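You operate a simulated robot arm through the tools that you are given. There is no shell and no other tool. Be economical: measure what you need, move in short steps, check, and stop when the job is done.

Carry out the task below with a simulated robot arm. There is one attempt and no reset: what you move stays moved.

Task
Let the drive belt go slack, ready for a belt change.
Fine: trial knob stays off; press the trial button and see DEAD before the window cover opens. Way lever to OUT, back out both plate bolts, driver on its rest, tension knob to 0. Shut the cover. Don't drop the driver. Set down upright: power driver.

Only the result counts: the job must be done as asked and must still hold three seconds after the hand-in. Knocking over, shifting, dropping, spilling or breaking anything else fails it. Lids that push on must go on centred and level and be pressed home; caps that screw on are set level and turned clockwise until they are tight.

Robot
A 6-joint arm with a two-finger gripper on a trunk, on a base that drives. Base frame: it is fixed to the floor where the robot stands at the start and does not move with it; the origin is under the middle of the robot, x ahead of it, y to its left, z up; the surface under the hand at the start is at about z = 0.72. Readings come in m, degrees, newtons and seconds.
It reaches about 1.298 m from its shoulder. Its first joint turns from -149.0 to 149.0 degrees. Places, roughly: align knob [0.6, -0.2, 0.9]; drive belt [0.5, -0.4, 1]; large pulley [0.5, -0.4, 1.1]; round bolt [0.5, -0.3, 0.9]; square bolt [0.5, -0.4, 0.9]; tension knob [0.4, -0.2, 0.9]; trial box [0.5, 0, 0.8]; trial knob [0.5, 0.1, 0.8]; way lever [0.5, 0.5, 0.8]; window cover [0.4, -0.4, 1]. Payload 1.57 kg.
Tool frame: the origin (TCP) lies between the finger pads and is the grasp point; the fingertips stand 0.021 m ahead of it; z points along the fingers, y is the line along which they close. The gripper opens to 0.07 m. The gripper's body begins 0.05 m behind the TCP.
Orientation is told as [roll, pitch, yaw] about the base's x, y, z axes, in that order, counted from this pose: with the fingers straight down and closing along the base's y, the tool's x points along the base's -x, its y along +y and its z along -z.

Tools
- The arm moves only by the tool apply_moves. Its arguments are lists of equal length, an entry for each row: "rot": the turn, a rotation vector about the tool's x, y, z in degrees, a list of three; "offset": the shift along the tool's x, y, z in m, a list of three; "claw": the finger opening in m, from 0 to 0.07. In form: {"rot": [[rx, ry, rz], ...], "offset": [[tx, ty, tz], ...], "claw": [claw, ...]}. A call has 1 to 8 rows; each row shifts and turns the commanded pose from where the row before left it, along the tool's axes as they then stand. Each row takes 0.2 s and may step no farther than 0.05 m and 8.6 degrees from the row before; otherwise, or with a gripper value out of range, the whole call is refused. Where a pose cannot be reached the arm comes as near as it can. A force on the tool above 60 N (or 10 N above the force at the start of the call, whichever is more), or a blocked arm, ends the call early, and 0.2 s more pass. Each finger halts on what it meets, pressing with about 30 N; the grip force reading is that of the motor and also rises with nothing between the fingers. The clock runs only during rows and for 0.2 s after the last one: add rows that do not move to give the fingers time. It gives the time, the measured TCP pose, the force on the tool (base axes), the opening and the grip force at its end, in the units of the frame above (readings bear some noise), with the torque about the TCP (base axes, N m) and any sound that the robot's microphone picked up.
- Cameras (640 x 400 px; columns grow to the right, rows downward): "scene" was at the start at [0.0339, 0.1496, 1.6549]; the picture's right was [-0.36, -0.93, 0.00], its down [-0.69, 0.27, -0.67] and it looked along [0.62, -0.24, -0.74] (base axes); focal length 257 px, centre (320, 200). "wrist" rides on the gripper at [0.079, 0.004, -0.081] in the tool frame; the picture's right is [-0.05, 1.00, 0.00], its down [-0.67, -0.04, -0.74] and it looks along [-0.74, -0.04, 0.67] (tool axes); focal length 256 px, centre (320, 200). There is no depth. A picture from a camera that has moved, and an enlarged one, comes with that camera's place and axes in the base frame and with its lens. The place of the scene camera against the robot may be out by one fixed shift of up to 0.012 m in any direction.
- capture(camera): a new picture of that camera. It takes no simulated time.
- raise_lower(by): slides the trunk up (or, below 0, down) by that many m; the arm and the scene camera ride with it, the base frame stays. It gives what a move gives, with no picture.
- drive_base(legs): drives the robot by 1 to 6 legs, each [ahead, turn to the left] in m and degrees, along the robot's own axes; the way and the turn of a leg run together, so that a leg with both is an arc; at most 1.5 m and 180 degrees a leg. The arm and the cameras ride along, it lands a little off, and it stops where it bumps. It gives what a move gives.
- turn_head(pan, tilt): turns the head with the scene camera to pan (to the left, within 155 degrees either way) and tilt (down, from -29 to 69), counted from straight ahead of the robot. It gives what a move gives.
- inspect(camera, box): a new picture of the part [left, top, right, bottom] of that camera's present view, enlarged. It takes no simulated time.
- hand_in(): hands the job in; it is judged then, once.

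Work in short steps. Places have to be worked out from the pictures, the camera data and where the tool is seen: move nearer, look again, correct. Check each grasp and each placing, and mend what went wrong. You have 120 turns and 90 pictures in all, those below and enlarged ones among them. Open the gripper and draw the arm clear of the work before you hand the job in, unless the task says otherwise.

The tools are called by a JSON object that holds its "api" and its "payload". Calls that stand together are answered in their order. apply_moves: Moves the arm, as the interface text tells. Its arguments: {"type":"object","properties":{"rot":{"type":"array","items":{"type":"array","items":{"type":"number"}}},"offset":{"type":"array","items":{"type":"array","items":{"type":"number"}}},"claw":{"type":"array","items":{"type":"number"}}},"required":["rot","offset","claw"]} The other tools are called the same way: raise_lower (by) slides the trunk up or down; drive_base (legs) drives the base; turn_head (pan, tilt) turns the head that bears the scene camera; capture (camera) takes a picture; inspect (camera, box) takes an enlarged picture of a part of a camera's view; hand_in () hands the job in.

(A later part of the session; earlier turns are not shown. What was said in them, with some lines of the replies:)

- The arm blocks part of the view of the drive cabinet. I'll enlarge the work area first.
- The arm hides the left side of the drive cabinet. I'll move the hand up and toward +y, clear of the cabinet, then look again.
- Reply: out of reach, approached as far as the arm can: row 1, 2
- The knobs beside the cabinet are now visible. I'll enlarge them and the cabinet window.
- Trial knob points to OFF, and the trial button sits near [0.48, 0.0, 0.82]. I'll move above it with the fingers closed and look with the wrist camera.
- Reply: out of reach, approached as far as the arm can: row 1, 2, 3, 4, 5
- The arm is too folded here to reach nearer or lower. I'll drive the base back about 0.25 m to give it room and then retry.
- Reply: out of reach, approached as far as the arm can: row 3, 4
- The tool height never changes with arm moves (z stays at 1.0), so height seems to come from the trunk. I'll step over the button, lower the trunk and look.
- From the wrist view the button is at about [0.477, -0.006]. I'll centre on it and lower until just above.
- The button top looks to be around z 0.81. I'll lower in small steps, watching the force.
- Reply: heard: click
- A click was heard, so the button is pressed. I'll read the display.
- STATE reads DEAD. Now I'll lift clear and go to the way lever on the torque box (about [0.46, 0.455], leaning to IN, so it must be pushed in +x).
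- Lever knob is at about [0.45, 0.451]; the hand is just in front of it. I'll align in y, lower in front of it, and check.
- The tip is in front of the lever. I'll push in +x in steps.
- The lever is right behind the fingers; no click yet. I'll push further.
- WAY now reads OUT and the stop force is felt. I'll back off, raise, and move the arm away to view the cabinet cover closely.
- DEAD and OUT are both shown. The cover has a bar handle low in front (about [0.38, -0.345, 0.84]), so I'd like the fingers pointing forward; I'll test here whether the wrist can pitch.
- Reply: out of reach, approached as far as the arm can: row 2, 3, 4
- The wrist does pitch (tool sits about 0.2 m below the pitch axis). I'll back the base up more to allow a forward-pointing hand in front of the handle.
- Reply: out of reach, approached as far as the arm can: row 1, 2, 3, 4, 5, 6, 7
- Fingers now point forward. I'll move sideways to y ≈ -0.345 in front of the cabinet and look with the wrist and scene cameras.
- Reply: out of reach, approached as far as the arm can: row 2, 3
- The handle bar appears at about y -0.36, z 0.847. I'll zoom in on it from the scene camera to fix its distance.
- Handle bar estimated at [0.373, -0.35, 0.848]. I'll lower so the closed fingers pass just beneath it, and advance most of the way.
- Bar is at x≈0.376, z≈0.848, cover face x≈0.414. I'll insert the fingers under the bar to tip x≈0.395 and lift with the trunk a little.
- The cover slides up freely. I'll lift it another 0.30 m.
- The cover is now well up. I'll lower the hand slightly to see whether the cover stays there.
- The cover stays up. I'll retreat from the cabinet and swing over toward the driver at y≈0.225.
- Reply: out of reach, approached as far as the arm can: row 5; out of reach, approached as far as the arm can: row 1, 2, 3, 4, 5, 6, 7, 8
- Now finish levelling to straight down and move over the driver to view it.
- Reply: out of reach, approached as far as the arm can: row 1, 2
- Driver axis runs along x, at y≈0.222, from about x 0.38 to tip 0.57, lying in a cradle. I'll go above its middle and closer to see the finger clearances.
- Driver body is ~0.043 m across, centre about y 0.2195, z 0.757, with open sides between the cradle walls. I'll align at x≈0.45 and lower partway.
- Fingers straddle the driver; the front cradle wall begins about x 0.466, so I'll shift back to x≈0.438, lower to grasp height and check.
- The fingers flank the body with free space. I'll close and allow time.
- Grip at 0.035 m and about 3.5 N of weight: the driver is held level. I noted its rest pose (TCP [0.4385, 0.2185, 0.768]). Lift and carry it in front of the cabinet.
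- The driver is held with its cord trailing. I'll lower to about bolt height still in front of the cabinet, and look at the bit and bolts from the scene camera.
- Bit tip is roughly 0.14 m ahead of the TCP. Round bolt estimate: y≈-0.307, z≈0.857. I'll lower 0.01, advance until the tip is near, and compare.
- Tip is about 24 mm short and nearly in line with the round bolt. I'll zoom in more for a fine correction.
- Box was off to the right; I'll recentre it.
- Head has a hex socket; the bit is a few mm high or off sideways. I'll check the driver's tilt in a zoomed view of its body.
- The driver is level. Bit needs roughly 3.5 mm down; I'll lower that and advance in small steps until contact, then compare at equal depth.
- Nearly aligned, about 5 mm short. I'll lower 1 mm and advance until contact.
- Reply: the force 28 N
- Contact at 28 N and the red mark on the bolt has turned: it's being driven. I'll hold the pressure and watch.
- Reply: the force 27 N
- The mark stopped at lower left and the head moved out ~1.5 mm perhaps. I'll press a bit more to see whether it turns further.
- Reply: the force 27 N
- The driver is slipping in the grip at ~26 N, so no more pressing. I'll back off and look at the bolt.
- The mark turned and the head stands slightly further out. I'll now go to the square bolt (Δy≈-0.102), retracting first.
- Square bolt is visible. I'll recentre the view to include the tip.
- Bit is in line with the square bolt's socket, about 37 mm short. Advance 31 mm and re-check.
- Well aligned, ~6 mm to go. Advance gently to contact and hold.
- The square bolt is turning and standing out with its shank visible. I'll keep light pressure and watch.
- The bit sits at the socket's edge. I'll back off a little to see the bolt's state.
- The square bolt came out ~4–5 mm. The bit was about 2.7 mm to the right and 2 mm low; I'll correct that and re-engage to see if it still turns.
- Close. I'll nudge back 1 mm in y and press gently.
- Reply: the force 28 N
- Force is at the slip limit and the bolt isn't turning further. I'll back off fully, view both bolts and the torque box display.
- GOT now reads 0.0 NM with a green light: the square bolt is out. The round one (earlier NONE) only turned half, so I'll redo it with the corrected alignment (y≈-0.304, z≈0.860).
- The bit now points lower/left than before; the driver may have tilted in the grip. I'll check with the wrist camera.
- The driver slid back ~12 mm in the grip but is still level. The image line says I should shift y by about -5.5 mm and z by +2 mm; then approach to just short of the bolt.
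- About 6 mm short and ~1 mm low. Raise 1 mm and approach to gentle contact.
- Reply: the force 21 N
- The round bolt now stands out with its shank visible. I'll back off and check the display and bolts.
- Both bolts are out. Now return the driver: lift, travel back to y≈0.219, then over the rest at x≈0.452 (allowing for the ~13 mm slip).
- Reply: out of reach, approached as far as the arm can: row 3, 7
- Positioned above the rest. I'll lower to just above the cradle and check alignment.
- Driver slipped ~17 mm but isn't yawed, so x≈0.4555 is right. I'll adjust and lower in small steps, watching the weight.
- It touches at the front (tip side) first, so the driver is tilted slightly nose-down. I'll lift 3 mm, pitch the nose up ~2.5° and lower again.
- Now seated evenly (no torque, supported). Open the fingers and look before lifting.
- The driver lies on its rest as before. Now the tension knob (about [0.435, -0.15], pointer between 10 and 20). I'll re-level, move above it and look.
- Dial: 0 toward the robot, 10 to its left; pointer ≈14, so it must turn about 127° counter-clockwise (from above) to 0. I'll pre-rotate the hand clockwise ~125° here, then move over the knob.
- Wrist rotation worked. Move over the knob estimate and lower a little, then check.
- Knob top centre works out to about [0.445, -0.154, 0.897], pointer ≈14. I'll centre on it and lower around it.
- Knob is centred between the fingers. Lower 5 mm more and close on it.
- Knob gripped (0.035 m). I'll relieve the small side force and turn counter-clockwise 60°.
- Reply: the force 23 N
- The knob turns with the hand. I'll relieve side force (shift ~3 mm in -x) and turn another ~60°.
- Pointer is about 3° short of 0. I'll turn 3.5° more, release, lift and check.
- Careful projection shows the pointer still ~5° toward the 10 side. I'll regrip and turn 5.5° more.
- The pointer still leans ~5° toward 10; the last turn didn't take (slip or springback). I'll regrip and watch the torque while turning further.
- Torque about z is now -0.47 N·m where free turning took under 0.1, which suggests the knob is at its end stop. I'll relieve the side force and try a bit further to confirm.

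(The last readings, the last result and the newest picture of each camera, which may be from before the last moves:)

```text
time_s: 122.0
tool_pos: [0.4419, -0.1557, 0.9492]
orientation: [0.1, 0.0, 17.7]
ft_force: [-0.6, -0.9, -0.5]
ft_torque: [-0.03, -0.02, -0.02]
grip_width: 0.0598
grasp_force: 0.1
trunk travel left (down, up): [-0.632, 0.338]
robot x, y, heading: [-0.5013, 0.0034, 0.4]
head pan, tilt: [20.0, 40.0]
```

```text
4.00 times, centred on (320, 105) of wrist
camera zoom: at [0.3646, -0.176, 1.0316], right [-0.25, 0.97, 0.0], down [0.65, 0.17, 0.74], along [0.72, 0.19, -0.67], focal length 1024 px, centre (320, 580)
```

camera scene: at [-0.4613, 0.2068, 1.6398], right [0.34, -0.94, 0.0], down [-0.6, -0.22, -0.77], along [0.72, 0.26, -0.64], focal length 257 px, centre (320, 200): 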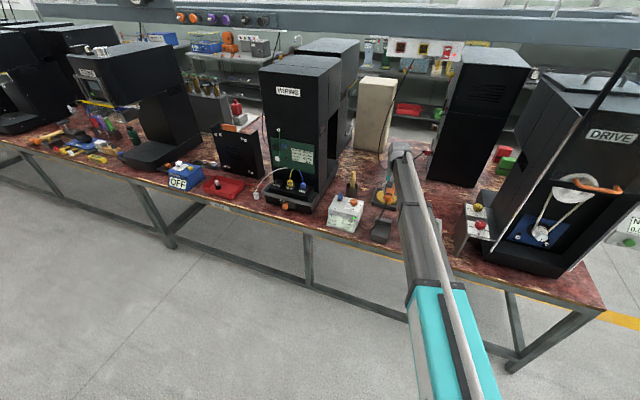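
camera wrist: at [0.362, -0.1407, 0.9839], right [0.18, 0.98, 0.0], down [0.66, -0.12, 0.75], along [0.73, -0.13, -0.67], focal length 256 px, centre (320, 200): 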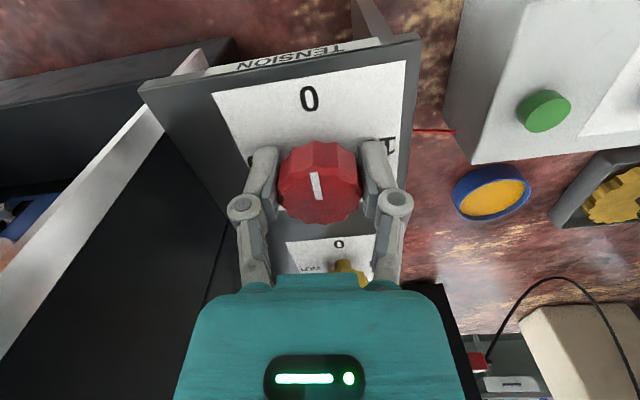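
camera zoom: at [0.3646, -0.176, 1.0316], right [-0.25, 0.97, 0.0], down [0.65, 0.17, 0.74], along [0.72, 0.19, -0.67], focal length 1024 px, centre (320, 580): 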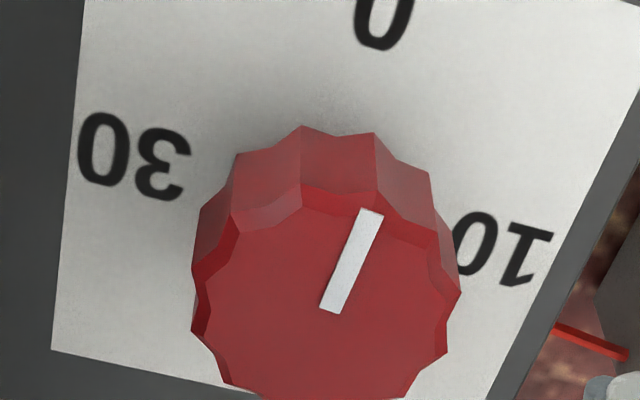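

The knob is at its end stop (0.5 N·m, no further motion) at 0. Now to shut the cover: rise, retreat, square up the hand and pitch the fingers forward.

{"api": "raise_lower", "payload": {"by": 0.1}}

{"api": "apply_moves", "payload": {"rot": [[0, 0, 8.5], [0, 0, 8.5], [0, 0, 0], [0, 0, 0], [0, 0, 0], [0, 0, 0], [0, 0, 0], [0, 0, 0]], "offset": [[0, 0, 0], [0, 0, 0], [0.045, 0, 0], [0.045, 0, 0], [0.045, 0, 0], [0.045, 0, 0], [0.03, 0, 0], [0, 0, 0]], "claw": [0.06, 0.06, 0.04, 0.02, 0, 0, 0, 0]}}

{"api": "apply_moves", "payload": {"rot": [[0, -8.5, 0], [0, -8.5, 0], [0, -8.5, 0], [0, -8.5, 0], [0, -8.5, 0], [0, -8.5, 0], [0, -8.5, 0], [0, -8.5, 0]], "offset": [[0, 0, 0], [0, 0, 0], [0, 0, 0], [0, 0, 0], [0, 0, 0], [0, 0, 0], [0, 0, 0], [0, 0, 0]], "claw": [0, 0, 0, 0, 0, 0, 0, 0]}}

{"api": "apply_moves", "payload": {"rot": [[0, -8.5, 0], [0, -8.5, 0], [0, -5, 0]], "offset": [[0, 0, 0], [0, 0, 0], [0, 0, 0]], "claw": [0, 0, 0]}}

```text
time_s: 123.4
tool_pos: [0.4423, -0.1549, 1.0499]
orientation: [0.0, 0.0, 17.6]
ft_force: [0.1, 0.4, 0.0]
ft_torque: [0.02, 0.0, 0.0]
grip_width: 0.0597
grasp_force: 0.0
trunk travel left (down, up): [-0.732, 0.238]
robot x, y, heading: [-0.5064, 0.0038, 0.4]
head pan, tilt: [20.0, 40.0]
```

```text
time_s: 125.2
tool_pos: [0.2296, -0.1587, 1.0501]
orientation: [0.0, 0.0, 0.6]
ft_force: [0.5, 0.5, 0.7]
ft_torque: [-0.01, 0.0, 0.05]
grip_width: 0.0003
grasp_force: 28.4
trunk travel left (down, up): [-0.732, 0.238]
robot x, y, heading: [-0.5029, 0.0035, 0.1]
head pan, tilt: [20.0, 40.0]
```

```text
time_s: 127.0
tool_pos: [0.232, -0.1583, 1.1666]
orientation: [-0.1, -68.0, 0.6]
ft_force: [-0.1, -0.9, 1.1]
ft_torque: [0.02, -0.01, -0.02]
grip_width: 0.0
grasp_force: 28.8
out of reach, approached as far as the arm can: row 2, 3, 4, 5, 6, 7, 8
trunk travel left (down, up): [-0.732, 0.238]
robot x, y, heading: [-0.4965, 0.0041, 0.4]
head pan, tilt: [20.0, 40.0]
```

```text
time_s: 127.8
tool_pos: [0.2313, -0.1585, 1.2358]
orientation: [-11.9, -89.9, 12.4]
ft_force: [-0.2, 0.3, 0.7]
ft_torque: [0.0, 0.01, -0.02]
grip_width: 0.0
grasp_force: 28.2
out of reach, approached as far as the arm can: row 1, 2, 3
trunk travel left (down, up): [-0.732, 0.238]
robot x, y, heading: [-0.5028, 0.0009, 0.1]
head pan, tilt: [20.0, 40.0]
```

Hand is at z 1.236, above the raised bar (≈1.188). Move sideways to y -0.355, then forward over the bar, and look.

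{"api": "raise_lower", "payload": {"by": 0.01}}

{"api": "apply_moves", "payload": {"rot": [[0, 0, 0], [0, 0, 0], [0, 0, 0], [0, 0, 0], [0, 0, 0], [0, 0, 0], [0, 0, 0], [0, 0, 0]], "offset": [[0, -0.049, 0], [0, -0.049, 0], [0, -0.049, 0], [0, -0.049, 0], [0, 0, 0.04], [0, 0, 0.04], [0, 0, 0.04], [0, 0, 0.02]], "claw": [0, 0, 0, 0, 0, 0, 0, 0]}}

{"api": "turn_head", "payload": {"pan": -25, "tilt": 30}}

{"api": "inspect", "payload": {"camera": "scene", "box": [260, 110, 420, 230]}}

```text
time_s: 128.4
tool_pos: [0.2312, -0.1583, 1.2465]
orientation: [-2.7, -89.9, 3.3]
ft_force: [0.0, -0.7, -0.2]
ft_torque: [0.02, 0.02, 0.0]
grip_width: 0.0
grasp_force: 28.5
trunk travel left (down, up): [-0.742, 0.228]
robot x, y, heading: [-0.5013, 0.0004, 0.1]
head pan, tilt: [20.0, 40.0]
```

```text
time_s: 130.2
tool_pos: [0.3759, -0.3525, 1.246]
orientation: [0.3, -90.0, 0.4]
ft_force: [-0.2, 0.3, -0.1]
ft_torque: [0.0, 0.02, 0.05]
grip_width: 0.0001
grasp_force: 28.2
trunk travel left (down, up): [-0.742, 0.228]
robot x, y, heading: [-0.5023, 0.0036, 0.4]
head pan, tilt: [20.0, 40.0]
```

```text
time_s: 131.3
tool_pos: [0.3739, -0.3533, 1.246]
orientation: [-2.4, -89.9, 3.0]
ft_force: [0.1, -0.3, -0.8]
ft_torque: [0.03, -0.03, -0.04]
grip_width: 0.0
grasp_force: 28.7
trunk travel left (down, up): [-0.742, 0.228]
robot x, y, heading: [-0.5035, 0.0021, 0.1]
head pan, tilt: [-25.0, 30.0]
```

```text
3.33 times, centred on (340, 170) of scene
camera zoom: at [-0.4597, 0.1395, 1.7422], right [-0.42, -0.91, 0.0], down [-0.45, 0.21, -0.87], along [0.79, -0.36, -0.5], focal length 858 px, centre (253, 300)
```

zoom: 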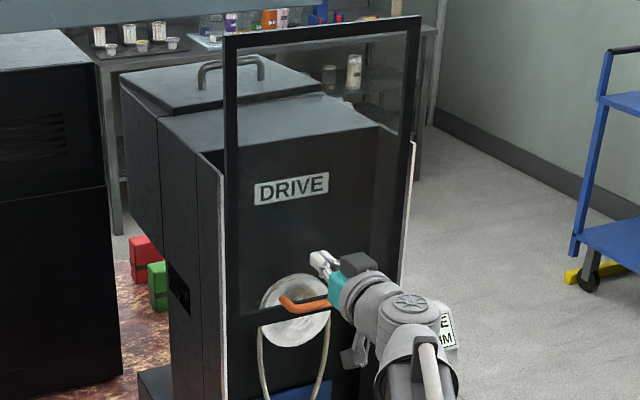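

Fingers are above the bar and in front of the cover. Push it down by lowering the trunk, coarse first, then gently.

{"api": "raise_lower", "payload": {"by": -0.3}}

{"api": "raise_lower", "payload": {"by": -0.07}}

{"api": "raise_lower", "payload": {"by": -0.01}}

```text
time_s: 134.3
tool_pos: [0.3743, -0.3534, 0.946]
orientation: [-8.2, -89.9, 8.8]
ft_force: [0.3, 0.1, 0.4]
ft_torque: [-0.03, -0.02, -0.01]
grip_width: 0.0001
grasp_force: 28.7
trunk travel left (down, up): [-0.442, 0.528]
robot x, y, heading: [-0.5044, 0.0047, 0.0]
head pan, tilt: [-25.0, 30.0]
```

```text
time_s: 135.4
tool_pos: [0.3747, -0.3541, 0.8762]
orientation: [-8.8, -89.9, 9.5]
ft_force: [-0.7, -0.3, -0.1]
ft_torque: [0.03, 0.0, 0.0]
grip_width: 0.0
grasp_force: 28.7
trunk travel left (down, up): [-0.372, 0.598]
robot x, y, heading: [-0.5003, 0.0012, 0.1]
head pan, tilt: [-25.0, 30.0]
```

```text
time_s: 135.9
tool_pos: [0.3752, -0.3537, 0.8658]
orientation: [-7.1, -89.9, 7.7]
ft_force: [0.4, -0.2, 0.2]
ft_torque: [-0.04, -0.01, -0.01]
grip_width: 0.0001
grasp_force: 28.8
trunk travel left (down, up): [-0.362, 0.608]
robot x, y, heading: [-0.5023, 0.0011, 0.3]
head pan, tilt: [-25.0, 30.0]
```

No force yet; continue down in small steps to feel the closed stop.

{"api": "raise_lower", "payload": {"by": -0.004}}

{"api": "raise_lower", "payload": {"by": -0.003}}

{"api": "inspect", "payload": {"camera": "scene", "box": [260, 90, 420, 230]}}

```text
time_s: 136.5
tool_pos: [0.3742, -0.3542, 0.8628]
orientation: [-2.9, -89.9, 3.6]
ft_force: [-1.1, -0.1, 0.2]
ft_torque: [0.03, 0.01, 0.04]
grip_width: 0.0003
grasp_force: 28.6
trunk travel left (down, up): [-0.358, 0.612]
robot x, y, heading: [-0.5021, 0.0056, 0.0]
head pan, tilt: [-25.0, 30.0]
```

```text
time_s: 137.0
tool_pos: [0.3753, -0.3528, 0.8585]
orientation: [-1.6, -89.9, 2.3]
ft_force: [0.5, -0.1, -0.2]
ft_torque: [-0.01, 0.0, 0.01]
grip_width: 0.0
grasp_force: 28.6
trunk travel left (down, up): [-0.355, 0.615]
robot x, y, heading: [-0.5011, 0.0046, -0.1]
head pan, tilt: [-25.0, 30.0]
```

```text
2.86 times, centred on (340, 160) of scene
camera zoom: at [-0.4597, 0.1394, 1.3552], right [-0.42, -0.91, 0.0], down [-0.45, 0.21, -0.87], along [0.79, -0.36, -0.5], focal length 735 px, centre (263, 314)
```

zoom: 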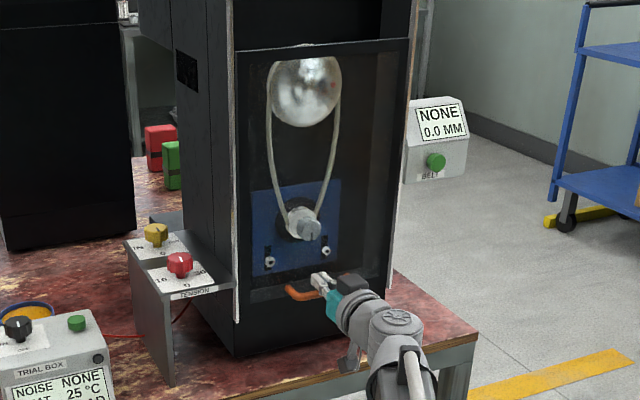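

The belt is visibly slack and the cover is down. A few more mm to feel for the closed stop.

{"api": "raise_lower", "payload": {"by": -0.004}}

{"api": "raise_lower", "payload": {"by": -0.003}}

```text
time_s: 137.5
tool_pos: [0.3749, -0.3528, 0.8566]
orientation: [135.6, -89.9, -135.0]
ft_force: [18.4, -5.2, 39.7]
ft_torque: [-0.05, -0.03, 0.04]
grip_width: 0.0057
grasp_force: 28.4
trunk travel left (down, up): [-0.351, 0.619]
robot x, y, heading: [-0.5035, 0.0025, 0.2]
head pan, tilt: [-25.0, 30.0]
```

```text
time_s: 137.9
tool_pos: [0.3744, -0.3518, 0.8581]
orientation: [129.9, -89.5, -129.3]
ft_force: [-1.5, 2.1, 33.5]
ft_torque: [0.0, 0.1, -0.11]
grip_width: 0.0059
grasp_force: 29.4
trunk travel left (down, up): [-0.35, 0.62]
robot x, y, heading: [-0.4976, 0.0016, 0.2]
head pan, tilt: [-25.0, 30.0]
stopped: the force on the tool passed its limit at 66 N (the readings are from after the stop); the commanded pose is now the measured one
```

The stop is firmly reached: the cover is shut. Raise slightly to unload, then retreat straight back and open the gripper.

{"api": "raise_lower", "payload": {"by": 0.02}}

{"api": "apply_moves", "payload": {"rot": [[0, 0, 0], [0, 0, 0], [0, 0, 0], [0, 0, 0], [0, 0, 0]], "offset": [[0, 0, -0.03], [0, 0, -0.04], [0, 0, -0.04], [0, 0, -0.04], [0, 0, 0]], "claw": [0, 0, 0.03, 0.06, 0.06]}}

{"api": "capture", "payload": {"camera": "scene"}}

```text
time_s: 138.6
tool_pos: [0.3764, -0.3547, 0.8746]
orientation: [90.6, -89.8, -90.0]
ft_force: [0.3, -0.5, 1.0]
ft_torque: [0.02, 0.0, 0.0]
grip_width: 0.0002
grasp_force: 29.0
trunk travel left (down, up): [-0.37, 0.6]
robot x, y, heading: [-0.5004, 0.0034, 0.1]
head pan, tilt: [-25.0, 30.0]
```

```text
time_s: 139.8
tool_pos: [0.2262, -0.3551, 0.8752]
orientation: [95.6, -89.8, -95.0]
ft_force: [0.4, 0.3, 0.7]
ft_torque: [0.0, -0.01, 0.02]
grip_width: 0.0601
grasp_force: 0.0
trunk travel left (down, up): [-0.37, 0.6]
robot x, y, heading: [-0.5011, 0.0022, 0.5]
head pan, tilt: [-25.0, 30.0]
```

```text
1 pictures are left
camera scene: at [-0.4598, 0.1395, 1.3706], right [-0.42, -0.91, 0.0], down [-0.45, 0.21, -0.87], along [0.79, -0.36, -0.5], focal length 257 px, centre (320, 200)
```

scene: 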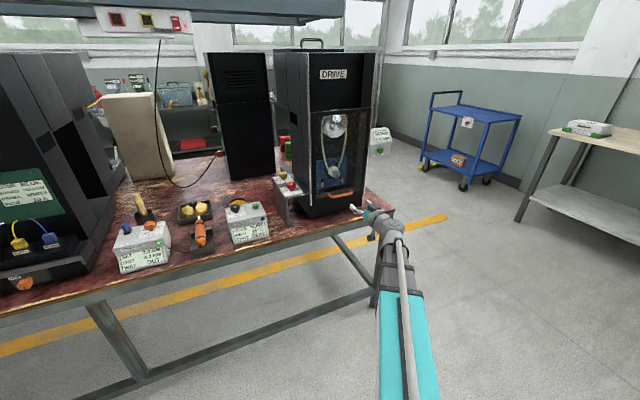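

The cover is shut, the driver is on its rest and the hand is clear. I'll use the last picture to check the dial and cover.

{"api": "inspect", "payload": {"camera": "scene", "box": [260, 130, 380, 220]}}

```text
4.44 times, centred on (320, 175) of scene
camera zoom: at [-0.4598, 0.1395, 1.3706], right [-0.42, -0.91, 0.0], down [-0.45, 0.21, -0.87], along [0.79, -0.36, -0.5], focal length 1144 px, centre (320, 311)
```

zoom: 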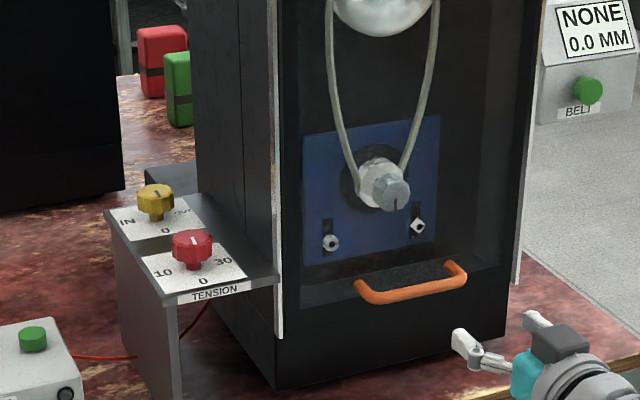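

Belt hangs slack, bolts are backed out, the dial is against its stop at 0, and the cover is closed. Handing in.

{"api": "hand_in", "payload": {}}

```text
The job is handed in.
```

The drive belt is slack and ready for the change, and the job is handed in.

- **Trial:** the trial button was pressed with the trial knob left off, and DEAD showed before the cover was opened.
- **Bolts:** the way lever is at OUT and both plate bolts are backed out. The round bolt took a second try.
- **Driver:** it is back on its rest and was not dropped.
- **Tension knob:** it is against its end stop, but the pointer looked about 5° short of the 0 mark, on the 10 side.
- **Cover:** it is shut down to its stop, and the open hand is clear of the work.
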